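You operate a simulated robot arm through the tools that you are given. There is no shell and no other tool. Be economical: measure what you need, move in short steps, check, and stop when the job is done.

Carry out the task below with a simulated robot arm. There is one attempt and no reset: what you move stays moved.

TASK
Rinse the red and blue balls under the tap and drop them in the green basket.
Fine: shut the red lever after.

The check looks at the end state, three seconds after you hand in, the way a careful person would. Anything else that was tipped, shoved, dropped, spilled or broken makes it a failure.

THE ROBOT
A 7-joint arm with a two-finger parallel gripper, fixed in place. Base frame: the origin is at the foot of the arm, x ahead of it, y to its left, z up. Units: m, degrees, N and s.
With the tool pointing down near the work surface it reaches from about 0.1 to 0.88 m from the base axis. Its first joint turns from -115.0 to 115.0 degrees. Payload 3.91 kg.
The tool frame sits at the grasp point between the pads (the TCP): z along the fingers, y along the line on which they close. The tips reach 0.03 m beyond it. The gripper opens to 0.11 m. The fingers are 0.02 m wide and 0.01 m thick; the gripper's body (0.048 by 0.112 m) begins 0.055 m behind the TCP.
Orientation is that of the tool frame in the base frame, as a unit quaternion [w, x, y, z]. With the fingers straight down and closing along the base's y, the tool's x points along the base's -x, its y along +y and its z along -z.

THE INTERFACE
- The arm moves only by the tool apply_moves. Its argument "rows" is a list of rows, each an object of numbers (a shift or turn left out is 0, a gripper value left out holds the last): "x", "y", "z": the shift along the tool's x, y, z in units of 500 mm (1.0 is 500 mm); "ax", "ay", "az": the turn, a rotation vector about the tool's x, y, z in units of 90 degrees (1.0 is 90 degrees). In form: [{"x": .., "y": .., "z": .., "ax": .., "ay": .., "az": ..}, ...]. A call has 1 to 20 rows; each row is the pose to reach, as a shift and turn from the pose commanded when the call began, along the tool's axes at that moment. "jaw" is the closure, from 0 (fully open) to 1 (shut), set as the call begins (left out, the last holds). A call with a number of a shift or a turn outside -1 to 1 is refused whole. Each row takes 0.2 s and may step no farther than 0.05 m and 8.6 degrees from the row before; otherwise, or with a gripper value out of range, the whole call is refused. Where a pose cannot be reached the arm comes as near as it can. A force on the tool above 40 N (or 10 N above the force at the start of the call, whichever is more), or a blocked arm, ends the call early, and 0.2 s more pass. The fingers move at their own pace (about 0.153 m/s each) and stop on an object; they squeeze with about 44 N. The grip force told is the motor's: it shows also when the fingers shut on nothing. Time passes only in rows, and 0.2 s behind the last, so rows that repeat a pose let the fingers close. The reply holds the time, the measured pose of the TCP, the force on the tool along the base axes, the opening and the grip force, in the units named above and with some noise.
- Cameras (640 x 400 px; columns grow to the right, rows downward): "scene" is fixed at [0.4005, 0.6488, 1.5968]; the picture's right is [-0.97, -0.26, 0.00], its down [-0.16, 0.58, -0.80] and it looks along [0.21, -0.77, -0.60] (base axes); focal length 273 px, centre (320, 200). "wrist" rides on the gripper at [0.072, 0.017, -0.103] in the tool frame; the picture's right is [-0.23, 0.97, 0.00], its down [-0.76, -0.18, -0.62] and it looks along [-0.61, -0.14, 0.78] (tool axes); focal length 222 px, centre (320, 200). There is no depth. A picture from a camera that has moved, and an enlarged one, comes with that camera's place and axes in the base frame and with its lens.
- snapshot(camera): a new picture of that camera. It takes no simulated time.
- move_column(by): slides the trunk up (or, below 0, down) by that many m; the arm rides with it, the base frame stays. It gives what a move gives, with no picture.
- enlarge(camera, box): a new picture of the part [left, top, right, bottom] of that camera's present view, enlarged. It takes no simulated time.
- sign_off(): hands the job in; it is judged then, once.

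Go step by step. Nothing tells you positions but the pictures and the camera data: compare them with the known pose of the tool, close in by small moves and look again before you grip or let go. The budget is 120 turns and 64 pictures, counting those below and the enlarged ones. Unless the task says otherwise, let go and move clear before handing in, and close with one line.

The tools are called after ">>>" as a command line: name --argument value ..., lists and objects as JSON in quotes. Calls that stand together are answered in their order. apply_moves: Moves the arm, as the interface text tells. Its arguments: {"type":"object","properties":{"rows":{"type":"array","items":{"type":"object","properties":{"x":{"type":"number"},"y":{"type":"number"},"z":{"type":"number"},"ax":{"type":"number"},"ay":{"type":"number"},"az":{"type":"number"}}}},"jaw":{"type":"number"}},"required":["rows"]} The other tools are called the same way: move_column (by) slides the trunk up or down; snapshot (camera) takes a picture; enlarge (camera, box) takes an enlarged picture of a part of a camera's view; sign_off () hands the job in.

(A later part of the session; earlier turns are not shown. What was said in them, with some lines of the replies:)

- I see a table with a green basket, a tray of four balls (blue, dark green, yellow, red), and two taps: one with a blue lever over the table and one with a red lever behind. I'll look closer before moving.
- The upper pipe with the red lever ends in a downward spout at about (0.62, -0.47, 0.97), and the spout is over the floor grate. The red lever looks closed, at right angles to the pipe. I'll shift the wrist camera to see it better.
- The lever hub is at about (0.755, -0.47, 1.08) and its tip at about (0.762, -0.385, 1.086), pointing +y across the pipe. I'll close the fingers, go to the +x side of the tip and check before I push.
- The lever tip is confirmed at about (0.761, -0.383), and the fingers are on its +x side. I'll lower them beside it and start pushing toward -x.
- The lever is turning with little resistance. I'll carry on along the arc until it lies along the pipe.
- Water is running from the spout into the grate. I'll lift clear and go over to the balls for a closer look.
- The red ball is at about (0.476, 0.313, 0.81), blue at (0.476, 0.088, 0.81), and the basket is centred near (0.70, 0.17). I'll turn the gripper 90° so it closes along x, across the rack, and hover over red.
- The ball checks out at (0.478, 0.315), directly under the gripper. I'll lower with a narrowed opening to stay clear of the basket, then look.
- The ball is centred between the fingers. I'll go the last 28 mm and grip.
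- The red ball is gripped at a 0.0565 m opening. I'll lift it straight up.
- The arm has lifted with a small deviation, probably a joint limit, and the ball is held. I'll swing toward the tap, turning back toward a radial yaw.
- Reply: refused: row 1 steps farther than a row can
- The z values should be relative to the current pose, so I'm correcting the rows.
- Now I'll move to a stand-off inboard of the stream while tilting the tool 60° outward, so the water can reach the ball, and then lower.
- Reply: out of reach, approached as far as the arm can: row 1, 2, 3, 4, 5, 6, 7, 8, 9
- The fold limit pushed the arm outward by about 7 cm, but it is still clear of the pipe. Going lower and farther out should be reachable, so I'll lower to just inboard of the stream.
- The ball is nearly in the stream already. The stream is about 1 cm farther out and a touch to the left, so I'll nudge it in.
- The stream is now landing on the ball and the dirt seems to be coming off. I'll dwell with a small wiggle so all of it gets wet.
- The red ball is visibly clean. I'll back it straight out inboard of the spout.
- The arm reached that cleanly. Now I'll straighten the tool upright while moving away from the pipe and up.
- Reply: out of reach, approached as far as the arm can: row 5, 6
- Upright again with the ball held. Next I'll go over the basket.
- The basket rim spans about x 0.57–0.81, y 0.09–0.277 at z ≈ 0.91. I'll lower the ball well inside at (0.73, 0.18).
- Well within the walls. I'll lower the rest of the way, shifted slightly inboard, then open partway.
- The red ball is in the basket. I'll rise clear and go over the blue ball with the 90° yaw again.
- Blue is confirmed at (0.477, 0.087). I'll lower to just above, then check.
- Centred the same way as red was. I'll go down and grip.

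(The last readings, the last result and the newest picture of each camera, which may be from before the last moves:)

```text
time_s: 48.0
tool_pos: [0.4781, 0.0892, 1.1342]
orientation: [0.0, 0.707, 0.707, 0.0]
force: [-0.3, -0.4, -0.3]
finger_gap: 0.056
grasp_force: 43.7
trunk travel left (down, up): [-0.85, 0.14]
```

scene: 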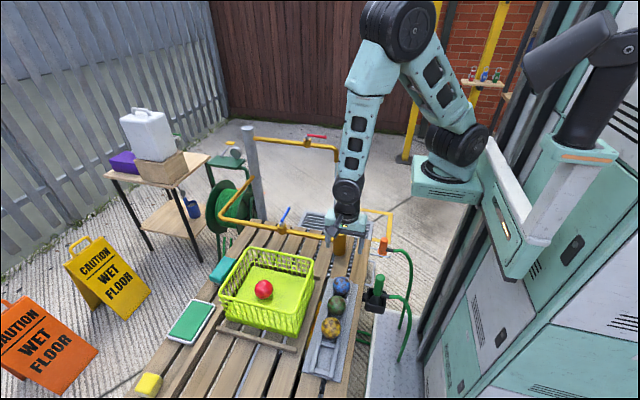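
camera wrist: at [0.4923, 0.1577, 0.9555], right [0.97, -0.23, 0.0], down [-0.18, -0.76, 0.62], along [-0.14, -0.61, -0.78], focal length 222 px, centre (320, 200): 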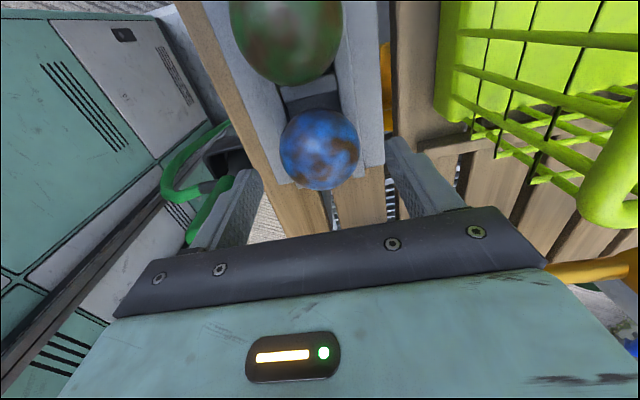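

The blue ball is lifted. I'll follow the same route: swing to the waypoint first, then to the stand-off with the tilt.

>>> apply_moves --rows '[{"x": -0.06, "y": 0.006, "az": -0.074}, {"x": -0.12, "y": 0.012, "az": -0.148}, {"x": -0.18, "y": 0.018, "az": -0.221}, {"x": -0.24, "y": 0.023, "az": -0.295}, {"x": -0.3, "y": 0.028, "az": -0.369}, {"x": -0.36, "y": 0.034, "az": -0.443}, {"x": -0.42, "y": 0.04, "az": -0.516}, {"x": -0.48, "y": 0.045, "az": -0.59}, {"x": -0.48, "y": 0.045, "az": -0.59}]'

>>> apply_moves --rows '[{"x": -0.038, "y": -0.035, "z": 0.042, "ay": -0.061}, {"x": -0.076, "y": -0.07, "z": 0.084, "ay": -0.121}, {"x": -0.114, "y": -0.104, "z": 0.125, "ay": -0.182}, {"x": -0.152, "y": -0.139, "z": 0.167, "ay": -0.242}, {"x": -0.19, "y": -0.174, "z": 0.209, "ay": -0.303}, {"x": -0.227, "y": -0.209, "z": 0.251, "ay": -0.364}, {"x": -0.265, "y": -0.244, "z": 0.293, "ay": -0.424}, {"x": -0.303, "y": -0.279, "z": 0.335, "ay": -0.485}, {"x": -0.341, "y": -0.313, "z": 0.376, "ay": -0.546}, {"x": -0.379, "y": -0.348, "z": 0.418, "ay": -0.606}, {"x": -0.417, "y": -0.383, "z": 0.46, "ay": -0.667}, {"x": -0.417, "y": -0.383, "z": 0.46, "ay": -0.667}]'

>>> enlarge --camera "scene" --box '[240, 100, 440, 240]'

```text
time_s: 50.0
tool_pos: [0.5002, -0.1507, 1.1325]
orientation: [0.0, 0.315, 0.949, 0.0]
force: [-0.1, -0.4, -0.5]
finger_gap: 0.0565
grasp_force: 44.5
trunk travel left (down, up): [-0.85, 0.14]
```

```text
time_s: 52.6
tool_pos: [0.5517, -0.432, 0.9023]
orientation: [0.475, 0.275, 0.821, -0.159]
force: [0.4, -0.5, -0.9]
finger_gap: 0.0558
grasp_force: 43.9
out of reach, approached as far as the arm can: row 1, 2, 3, 4, 5, 6
trunk travel left (down, up): [-0.85, 0.14]
```

```text
2.86 times, centred on (340, 170) of scene
camera zoom: at [0.4005, 0.6488, 1.5968], right [-0.97, -0.26, 0.0], down [-0.16, 0.58, -0.8], along [0.21, -0.77, -0.6], focal length 779 px, centre (263, 286)
```

zoom: 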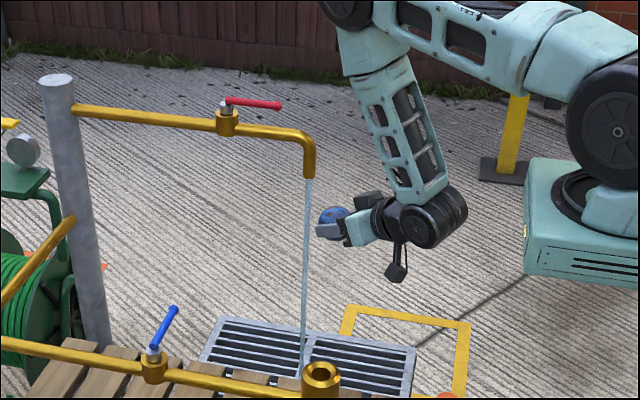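

At the stand-off. I'll move in to the pose where red was rinsed, and dwell there with the same wiggle.

>>> apply_moves --rows '[{"x": -0.026, "y": 0.004, "z": 0.045}, {"x": -0.052, "y": 0.007, "z": 0.09}, {"x": -0.078, "y": 0.011, "z": 0.136}, {"x": -0.078, "y": 0.011, "z": 0.136}, {"x": -0.078, "y": 0.011, "z": 0.136}, {"x": -0.078, "y": 0.011, "z": 0.148}, {"x": -0.078, "y": 0.011, "z": 0.156}, {"x": -0.078, "y": 0.011, "z": 0.146}, {"x": -0.078, "y": 0.011, "z": 0.136}, {"x": -0.078, "y": 0.011, "z": 0.126}, {"x": -0.078, "y": 0.011, "z": 0.136}, {"x": -0.078, "y": 0.023, "z": 0.136}, {"x": -0.078, "y": 0.011, "z": 0.136}, {"x": -0.078, "y": -0.001, "z": 0.136}, {"x": -0.078, "y": 0.011, "z": 0.136}, {"x": -0.078, "y": 0.011, "z": 0.136}, {"x": -0.078, "y": 0.011, "z": 0.136}, {"x": -0.078, "y": 0.011, "z": 0.136}, {"x": -0.078, "y": 0.011, "z": 0.136}, {"x": -0.078, "y": 0.011, "z": 0.136}]'

>>> enlarge --camera "wrist" --box '[220, 110, 420, 250]'

>>> enlarge --camera "scene" --box '[320, 150, 370, 185]'

```text
time_s: 56.8
tool_pos: [0.6181, -0.473, 0.9024]
orientation: [0.475, 0.274, 0.821, -0.158]
force: [0.2, 0.8, -0.9]
finger_gap: 0.0565
grasp_force: 43.7
trunk travel left (down, up): [-0.85, 0.14]
```

```text
2.86 times, centred on (320, 180) of wrist
camera zoom: at [0.5273, -0.3847, 0.8923], right [0.68, 0.71, 0.2], down [-0.23, -0.05, 0.97], along [0.7, -0.7, 0.14], focal length 635 px, centre (320, 257)
```

zoom: 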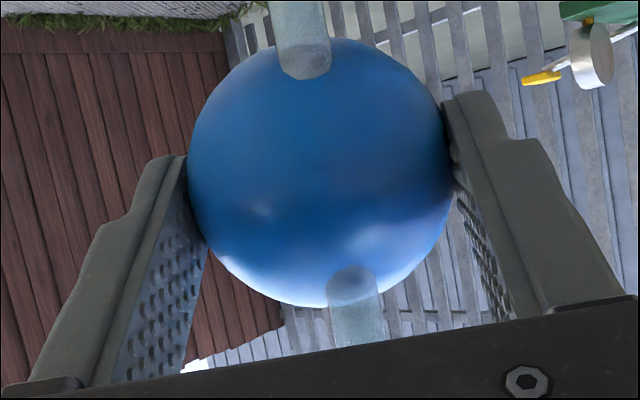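

```text
11.43 times, centred on (345, 168) of scene
camera zoom: at [0.4005, 0.6488, 1.5968], right [-0.97, -0.26, 0.0], down [-0.16, 0.58, -0.8], along [0.21, -0.77, -0.6], focal length 3116 px, centre (34, 571)
```

zoom: 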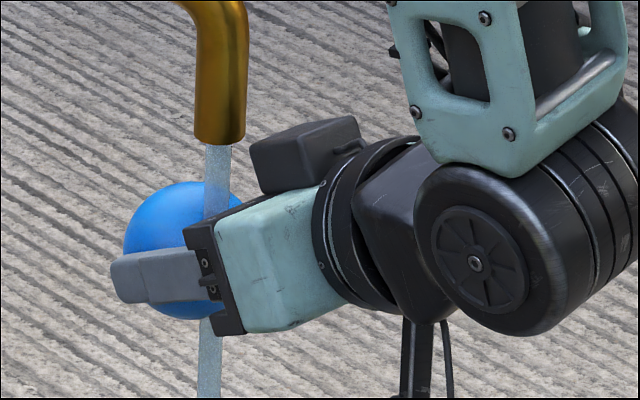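

The ball is clean, but it sits nearer the fingertips than red did, so the stream hits its rear. I'll pull back 1.4 cm to centre the stream and dwell a bit more.

>>> apply_moves --rows '[{"x": 0.014, "z": -0.024}, {"x": 0.014, "z": -0.024}, {"x": 0.014, "z": -0.024}, {"x": 0.014, "z": -0.024}, {"x": 0.014, "z": -0.024}, {"x": 0.014, "z": -0.024}, {"x": 0.014, "z": -0.024}, {"x": 0.014, "z": -0.024}, {"x": 0.014, "z": -0.024}, {"x": 0.014, "z": -0.024}, {"x": 0.014, "z": -0.024}, {"x": 0.014, "z": -0.024}, {"x": 0.014, "z": -0.024}]'

>>> enlarge --camera "scene" --box '[320, 150, 370, 185]'

>>> enlarge --camera "wrist" --box '[220, 110, 420, 250]'

```text
time_s: 59.6
tool_pos: [0.6059, -0.4643, 0.9025]
orientation: [0.475, 0.274, 0.821, -0.158]
force: [-0.8, -0.6, 0.6]
finger_gap: 0.0565
grasp_force: 44.2
trunk travel left (down, up): [-0.85, 0.14]
```

```text
11.43 times, centred on (345, 168) of scene
camera zoom: at [0.4005, 0.6488, 1.5968], right [-0.97, -0.26, 0.0], down [-0.16, 0.58, -0.8], along [0.21, -0.77, -0.6], focal length 3116 px, centre (34, 571)
```

zoom: 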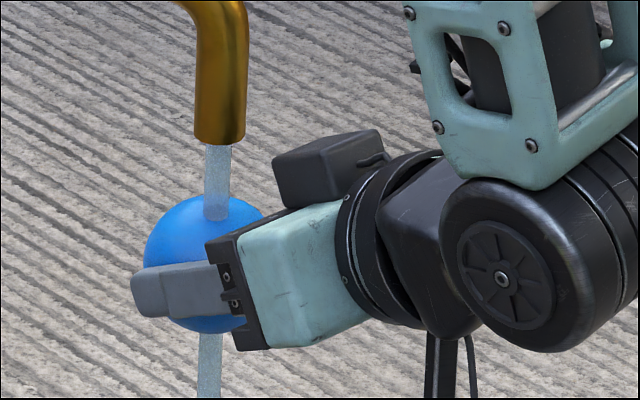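

```text
2.86 times, centred on (320, 180) of wrist
camera zoom: at [0.5164, -0.3763, 0.8923], right [0.68, 0.71, 0.2], down [-0.23, -0.05, 0.97], along [0.7, -0.7, 0.14], focal length 635 px, centre (320, 257)
```

zoom: 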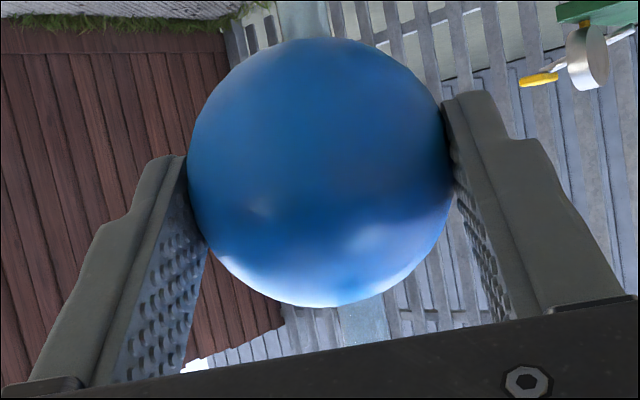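

The blue ball is clean. I'll retreat, straighten the tool, and go over the basket as before.

>>> apply_moves --rows '[{"x": 0.033, "z": -0.057}, {"x": 0.066, "z": -0.114}, {"x": 0.066, "z": -0.114}]'

>>> apply_moves --rows '[{"x": -0.01, "y": 0.04, "z": -0.05, "ay": 0.04}, {"x": -0.028, "y": 0.08, "z": -0.1, "ay": 0.12}, {"x": -0.046, "y": 0.12, "z": -0.16, "ay": 0.2}, {"x": -0.064, "y": 0.16, "z": -0.22, "ay": 0.28}, {"x": -0.082, "y": 0.2, "z": -0.28, "ay": 0.36}, {"x": -0.1, "y": 0.24, "z": -0.34, "ay": 0.44}, {"x": -0.12, "y": 0.28, "z": -0.4, "ay": 0.52}, {"x": -0.14, "y": 0.32, "z": -0.46, "ay": 0.6}, {"x": -0.16, "y": 0.35, "z": -0.52, "ay": 0.64}, {"x": -0.184, "y": 0.384, "z": -0.59, "ay": 0.667}, {"x": -0.184, "y": 0.384, "z": -0.59, "ay": 0.667}]'

```text
time_s: 60.4
tool_pos: [0.5522, -0.4253, 0.9021]
orientation: [0.473, 0.275, 0.822, -0.158]
force: [0.4, 0.4, -0.2]
finger_gap: 0.0563
grasp_force: 43.8
trunk travel left (down, up): [-0.85, 0.14]
```

```text
time_s: 62.8
tool_pos: [0.5006, -0.1435, 1.1324]
orientation: [0.0, 0.316, 0.949, 0.0]
force: [-0.1, 0.4, 0.2]
finger_gap: 0.0563
grasp_force: 43.9
out of reach, approached as far as the arm can: row 5, 6, 7
trunk travel left (down, up): [-0.85, 0.14]
```

Over to the basket at (0.65, 0.185), leaving room for the red ball at about (0.73, 0.16).

>>> apply_moves --rows '[{"x": 0.017, "y": 0.0784, "az": -0.0455}, {"x": 0.034, "y": 0.1569, "az": -0.091}, {"x": 0.051, "y": 0.2353, "az": -0.1365}, {"x": 0.068, "y": 0.3138, "az": -0.182}, {"x": 0.085, "y": 0.3922, "az": -0.2275}, {"x": 0.102, "y": 0.4707, "az": -0.273}, {"x": 0.119, "y": 0.5491, "az": -0.3185}, {"x": 0.136, "y": 0.6276, "az": -0.364}, {"x": 0.153, "y": 0.706, "az": -0.41}, {"x": 0.153, "y": 0.706, "z": 0.08, "az": -0.41}, {"x": 0.153, "y": 0.706, "z": 0.16, "az": -0.41}, {"x": 0.153, "y": 0.706, "z": 0.24, "az": -0.41}, {"x": 0.153, "y": 0.706, "z": 0.32, "az": -0.41}, {"x": 0.153, "y": 0.706, "z": 0.38, "az": -0.41}, {"x": 0.153, "y": 0.706, "z": 0.38, "az": -0.41}]'

>>> snapshot --camera "wrist"

>>> enlarge --camera "scene" --box '[190, 190, 370, 360]'

```text
time_s: 66.0
tool_pos: [0.6526, 0.1828, 0.9377]
orientation: [0.0, 0.0, 1.0, 0.0]
force: [0.5, -0.1, -0.3]
finger_gap: 0.0567
grasp_force: 43.8
trunk travel left (down, up): [-0.85, 0.14]
```

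```text
20 pictures are left
camera wrist: at [0.5803, 0.1989, 1.0414], right [0.23, 0.97, 0.0], down [0.76, -0.18, 0.62], along [0.61, -0.14, -0.78], focal length 222 px, centre (320, 200)
```

wrist: 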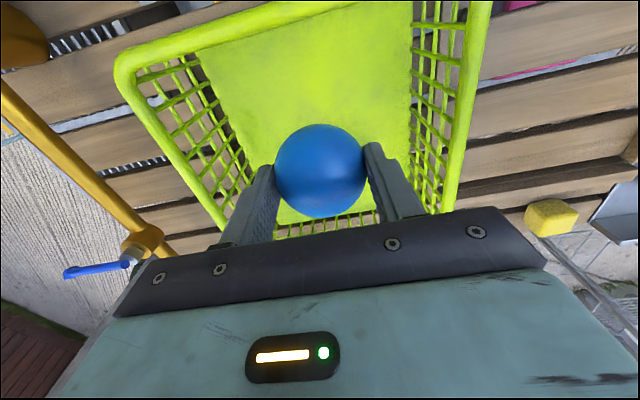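

```text
2.35 times, centred on (280, 275) of scene
camera zoom: at [0.4005, 0.6488, 1.5968], right [-0.97, -0.26, 0.0], down [-0.16, 0.58, -0.8], along [0.21, -0.77, -0.6], focal length 642 px, centre (414, 24)
```

zoom: 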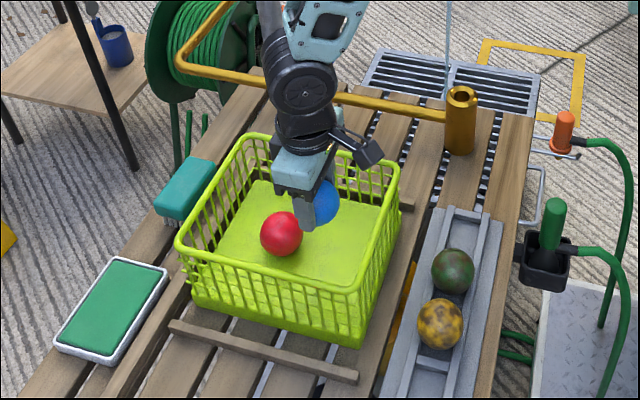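

Clear of red and inside the walls. I'll lower and release.

>>> apply_moves --rows '[{"z": 0.05}, {"z": 0.1}, {"z": 0.14}, {"z": 0.14}]'

>>> apply_moves --rows '[{}, {}, {}]' --jaw 0.25

>>> apply_moves --rows '[{"z": -0.08}, {"z": -0.16}, {"z": -0.24}, {"z": -0.32}, {"z": -0.4}, {"z": -0.48}, {"z": -0.56}, {"z": -0.62}]'

>>> snapshot --camera "scene"

```text
time_s: 67.0
tool_pos: [0.6529, 0.1839, 0.8684]
orientation: [0.0, 0.0, 1.0, -0.001]
force: [0.1, -0.8, -0.8]
finger_gap: 0.0563
grasp_force: 44.2
trunk travel left (down, up): [-0.85, 0.14]
```

```text
time_s: 67.8
tool_pos: [0.6519, 0.1841, 0.868]
orientation: [0.001, 0.0, 1.0, 0.0]
force: [-0.6, 0.2, 0.0]
finger_gap: 0.0826
grasp_force: 0.0
trunk travel left (down, up): [-0.85, 0.14]
```

```text
time_s: 69.6
tool_pos: [0.6555, 0.1823, 1.1782]
orientation: [-0.001, 0.0, 1.0, 0.0]
force: [-0.1, -0.4, -0.5]
finger_gap: 0.0826
grasp_force: 0.0
trunk travel left (down, up): [-0.85, 0.14]
```

```text
18 pictures are left
```

scene: 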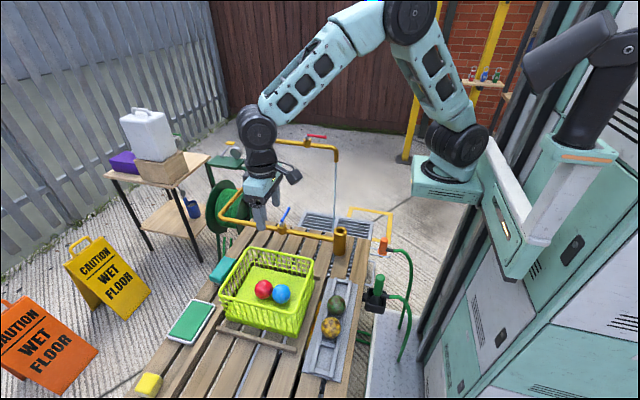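

Both clean balls are in the basket. Now I'll shut the red lever: fingers closed, up and over to the far (-y) side of the lever.

>>> apply_moves --rows '[{"y": -0.05, "z": -0.05}, {"y": -0.12, "z": -0.1}, {"y": -0.2, "z": -0.144}, {"y": -0.29, "z": -0.144}, {"y": -0.38, "z": -0.144}, {"y": -0.47, "z": -0.144}, {"y": -0.56, "z": -0.144}, {"y": -0.65, "z": -0.144}, {"y": -0.74, "z": -0.144}, {"y": -0.83, "z": -0.144}, {"y": -0.92, "z": -0.144}, {"y": -0.98, "z": -0.144}]' --jaw 1

>>> apply_moves --rows '[{"x": -0.02, "y": -0.08}, {"x": -0.04, "y": -0.16}, {"x": -0.06, "y": -0.24}, {"x": -0.074, "y": -0.32}, {"x": -0.074, "y": -0.395}, {"x": -0.074, "y": -0.395}]'

>>> snapshot --camera "wrist"

```text
time_s: 72.2
tool_pos: [0.6521, -0.3086, 1.2516]
orientation: [0.001, 0.0, 1.0, 0.0]
force: [0.2, 1.0, -0.1]
finger_gap: 0.0001
grasp_force: 38.1
trunk travel left (down, up): [-0.85, 0.14]
```

```text
time_s: 73.6
tool_pos: [0.6877, -0.5071, 1.2514]
orientation: [0.0, 0.0, 1.0, 0.0]
force: [-0.1, -0.5, -0.2]
finger_gap: 0.0001
grasp_force: 37.1
trunk travel left (down, up): [-0.85, 0.14]
```

```text
17 pictures are left
camera wrist: at [0.6148, -0.4914, 1.3554], right [0.23, 0.97, 0.0], down [0.76, -0.18, 0.62], along [0.61, -0.14, -0.78], focal length 222 px, centre (320, 200)
```

wrist: 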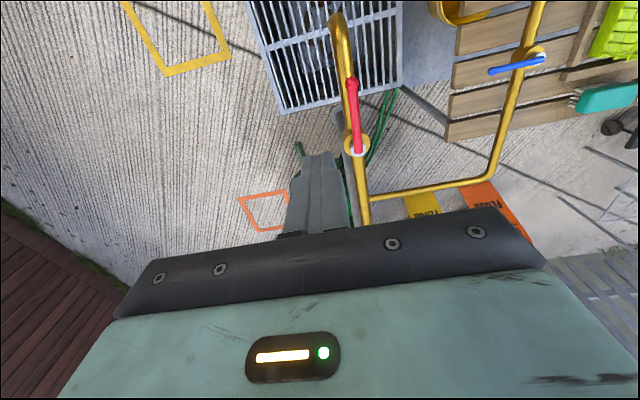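

The lever lies along -x from its hub at (0.755, -0.47) to its tip at (0.673, -0.468), and the fingers are clear on its -y side. I'll lower and sweep it back to closed.

>>> apply_moves --rows '[{"z": 0.09}, {"z": 0.18}, {"z": 0.25}, {"z": 0.292}, {"y": 0.044, "z": 0.292}, {"y": 0.078, "z": 0.292}, {"x": -0.004, "y": 0.114, "z": 0.292}, {"x": -0.018, "y": 0.146, "z": 0.292}, {"x": -0.04, "y": 0.174, "z": 0.292}, {"x": -0.068, "y": 0.194, "z": 0.292}, {"x": -0.1, "y": 0.208, "z": 0.292}, {"x": -0.11, "y": 0.21, "z": 0.292}, {"x": -0.11, "y": 0.21, "z": 0.292}]'

>>> snapshot --camera "wrist"

>>> enlarge --camera "scene" --box '[240, 110, 400, 220]'

```text
time_s: 76.4
tool_pos: [0.7441, -0.4007, 1.1043]
orientation: [0.0, 0.0, 1.0, 0.001]
force: [0.1, 0.6, 0.9]
finger_gap: 0.0
grasp_force: 37.6
trunk travel left (down, up): [-0.85, 0.14]
```

```text
16 pictures are left
camera wrist: at [0.6716, -0.3839, 1.2086], right [0.23, 0.97, 0.0], down [0.76, -0.18, 0.62], along [0.61, -0.14, -0.78], focal length 222 px, centre (320, 200)
```

wrist: 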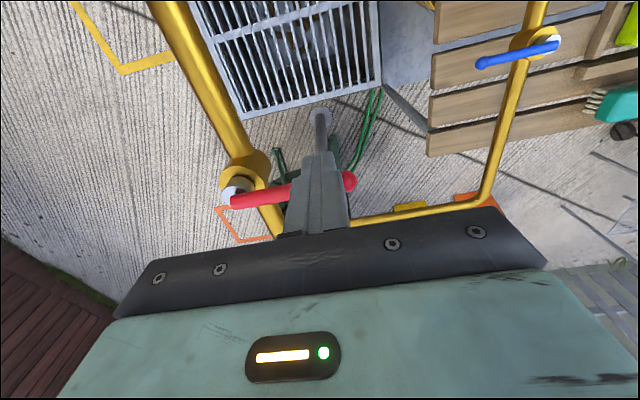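

```text
3.64 times, centred on (320, 165) of scene
camera zoom: at [0.4005, 0.6488, 1.5968], right [-0.97, -0.26, 0.0], down [-0.16, 0.58, -0.8], along [0.21, -0.77, -0.6], focal length 992 px, centre (320, 327)
```

zoom: 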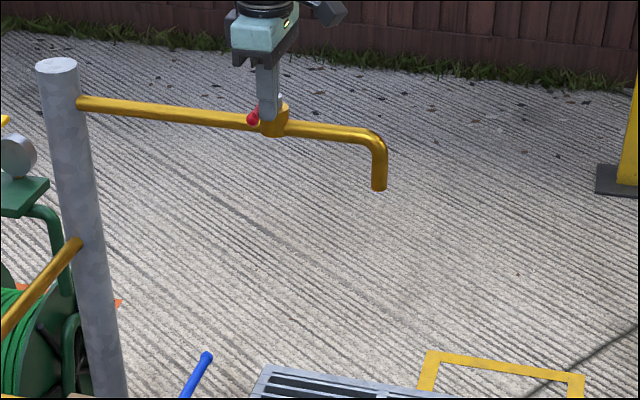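

The water has stopped and the lever is across the pipe again. I'll give it a small final nudge to be sure, back off, rise, and verify.

>>> apply_moves --rows '[{"x": -0.006}, {"x": -0.01}, {"x": 0.03}, {"x": 0.05}, {"x": 0.05, "z": -0.08}, {"x": 0.05, "z": -0.16}, {"x": 0.05, "z": -0.24}, {"x": 0.06, "y": 0.08, "z": -0.3}, {"x": 0.08, "y": 0.16, "z": -0.34}, {"x": 0.1, "y": 0.24, "z": -0.34}]'

>>> snapshot --camera "scene"

>>> enlarge --camera "scene" --box '[240, 110, 400, 220]'

>>> enlarge --camera "scene" --box '[190, 190, 370, 390]'

```text
refused: row 8 steps farther than a row can; nothing moved
```

```text
14 pictures are left
```

scene: 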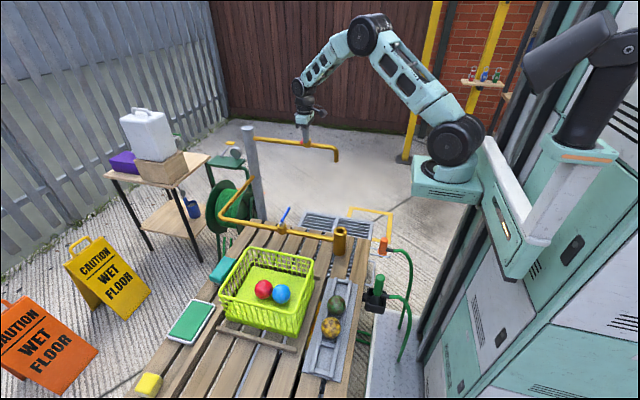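

```text
3.64 times, centred on (320, 165) of scene
camera zoom: at [0.4005, 0.6488, 1.5968], right [-0.97, -0.26, 0.0], down [-0.16, 0.58, -0.8], along [0.21, -0.77, -0.6], focal length 992 px, centre (320, 327)
```

zoom: 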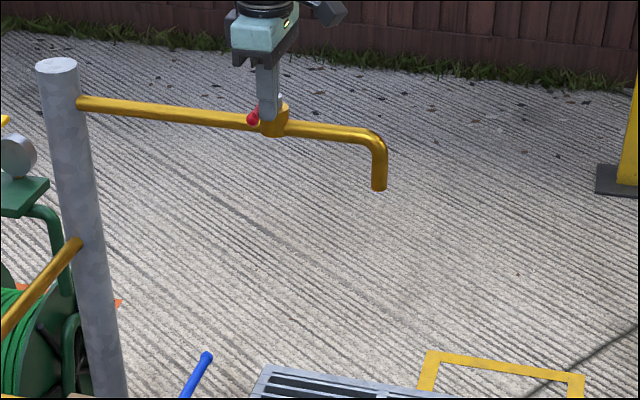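

```text
2.00 times, centred on (280, 290) of scene
camera zoom: at [0.4005, 0.6488, 1.5968], right [-0.97, -0.26, 0.0], down [-0.16, 0.58, -0.8], along [0.21, -0.77, -0.6], focal length 545 px, centre (400, 20)
```

zoom: 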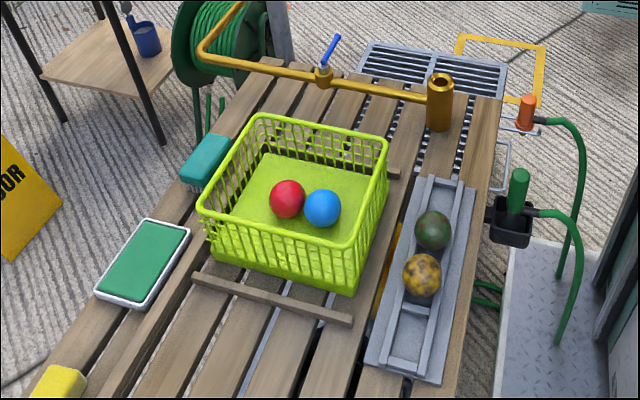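

The balls and basket look right, but that move was refused for a step that was too long. I'll repeat it with shorter steps.

>>> apply_moves --rows '[{"x": -0.006}, {"x": -0.01}, {"x": 0.03}, {"x": 0.05}, {"x": 0.05, "z": -0.08}, {"x": 0.05, "z": -0.16}, {"x": 0.05, "z": -0.24}, {"x": 0.06, "y": 0.06, "z": -0.28}, {"x": 0.08, "y": 0.14, "z": -0.3}, {"x": 0.1, "y": 0.22, "z": -0.3}]'

>>> enlarge --camera "scene" --box '[240, 110, 400, 220]'

>>> snapshot --camera "wrist"

```text
time_s: 78.6
tool_pos: [0.6948, -0.2903, 1.2545]
orientation: [0.001, 0.0, 1.0, 0.0]
force: [-0.1, -1.1, 0.0]
finger_gap: 0.0
grasp_force: 38.2
trunk travel left (down, up): [-0.85, 0.14]
```

```text
3.64 times, centred on (320, 165) of scene
camera zoom: at [0.4005, 0.6488, 1.5968], right [-0.97, -0.26, 0.0], down [-0.16, 0.58, -0.8], along [0.21, -0.77, -0.6], focal length 992 px, centre (320, 327)
```

zoom: 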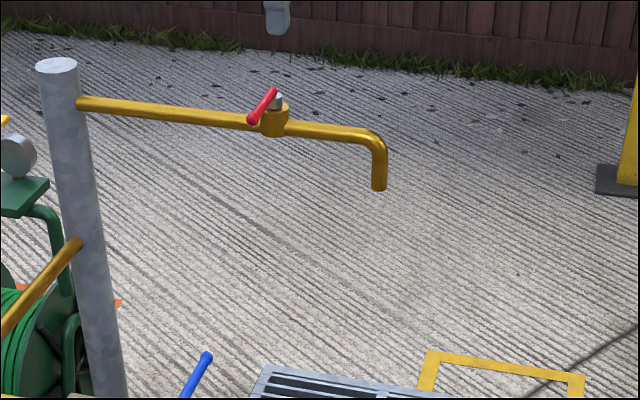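

```text
10 pictures are left
camera wrist: at [0.623, -0.2739, 1.3592], right [0.23, 0.97, 0.0], down [0.76, -0.18, 0.62], along [0.61, -0.14, -0.78], focal length 222 px, centre (320, 200)
```

wrist: 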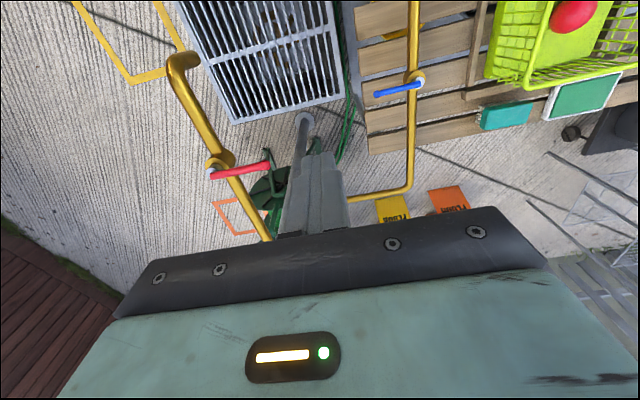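

The lever is back in its original closed position, no water is running, both clean balls are in the basket, and the arm is clear. I'm handing in.

>>> sign_off

```text
The job is handed in.
```

I rinsed the red and blue balls under the tap, dropped both in the green basket, and shut the red lever afterwards; nothing else was moved that I could see.
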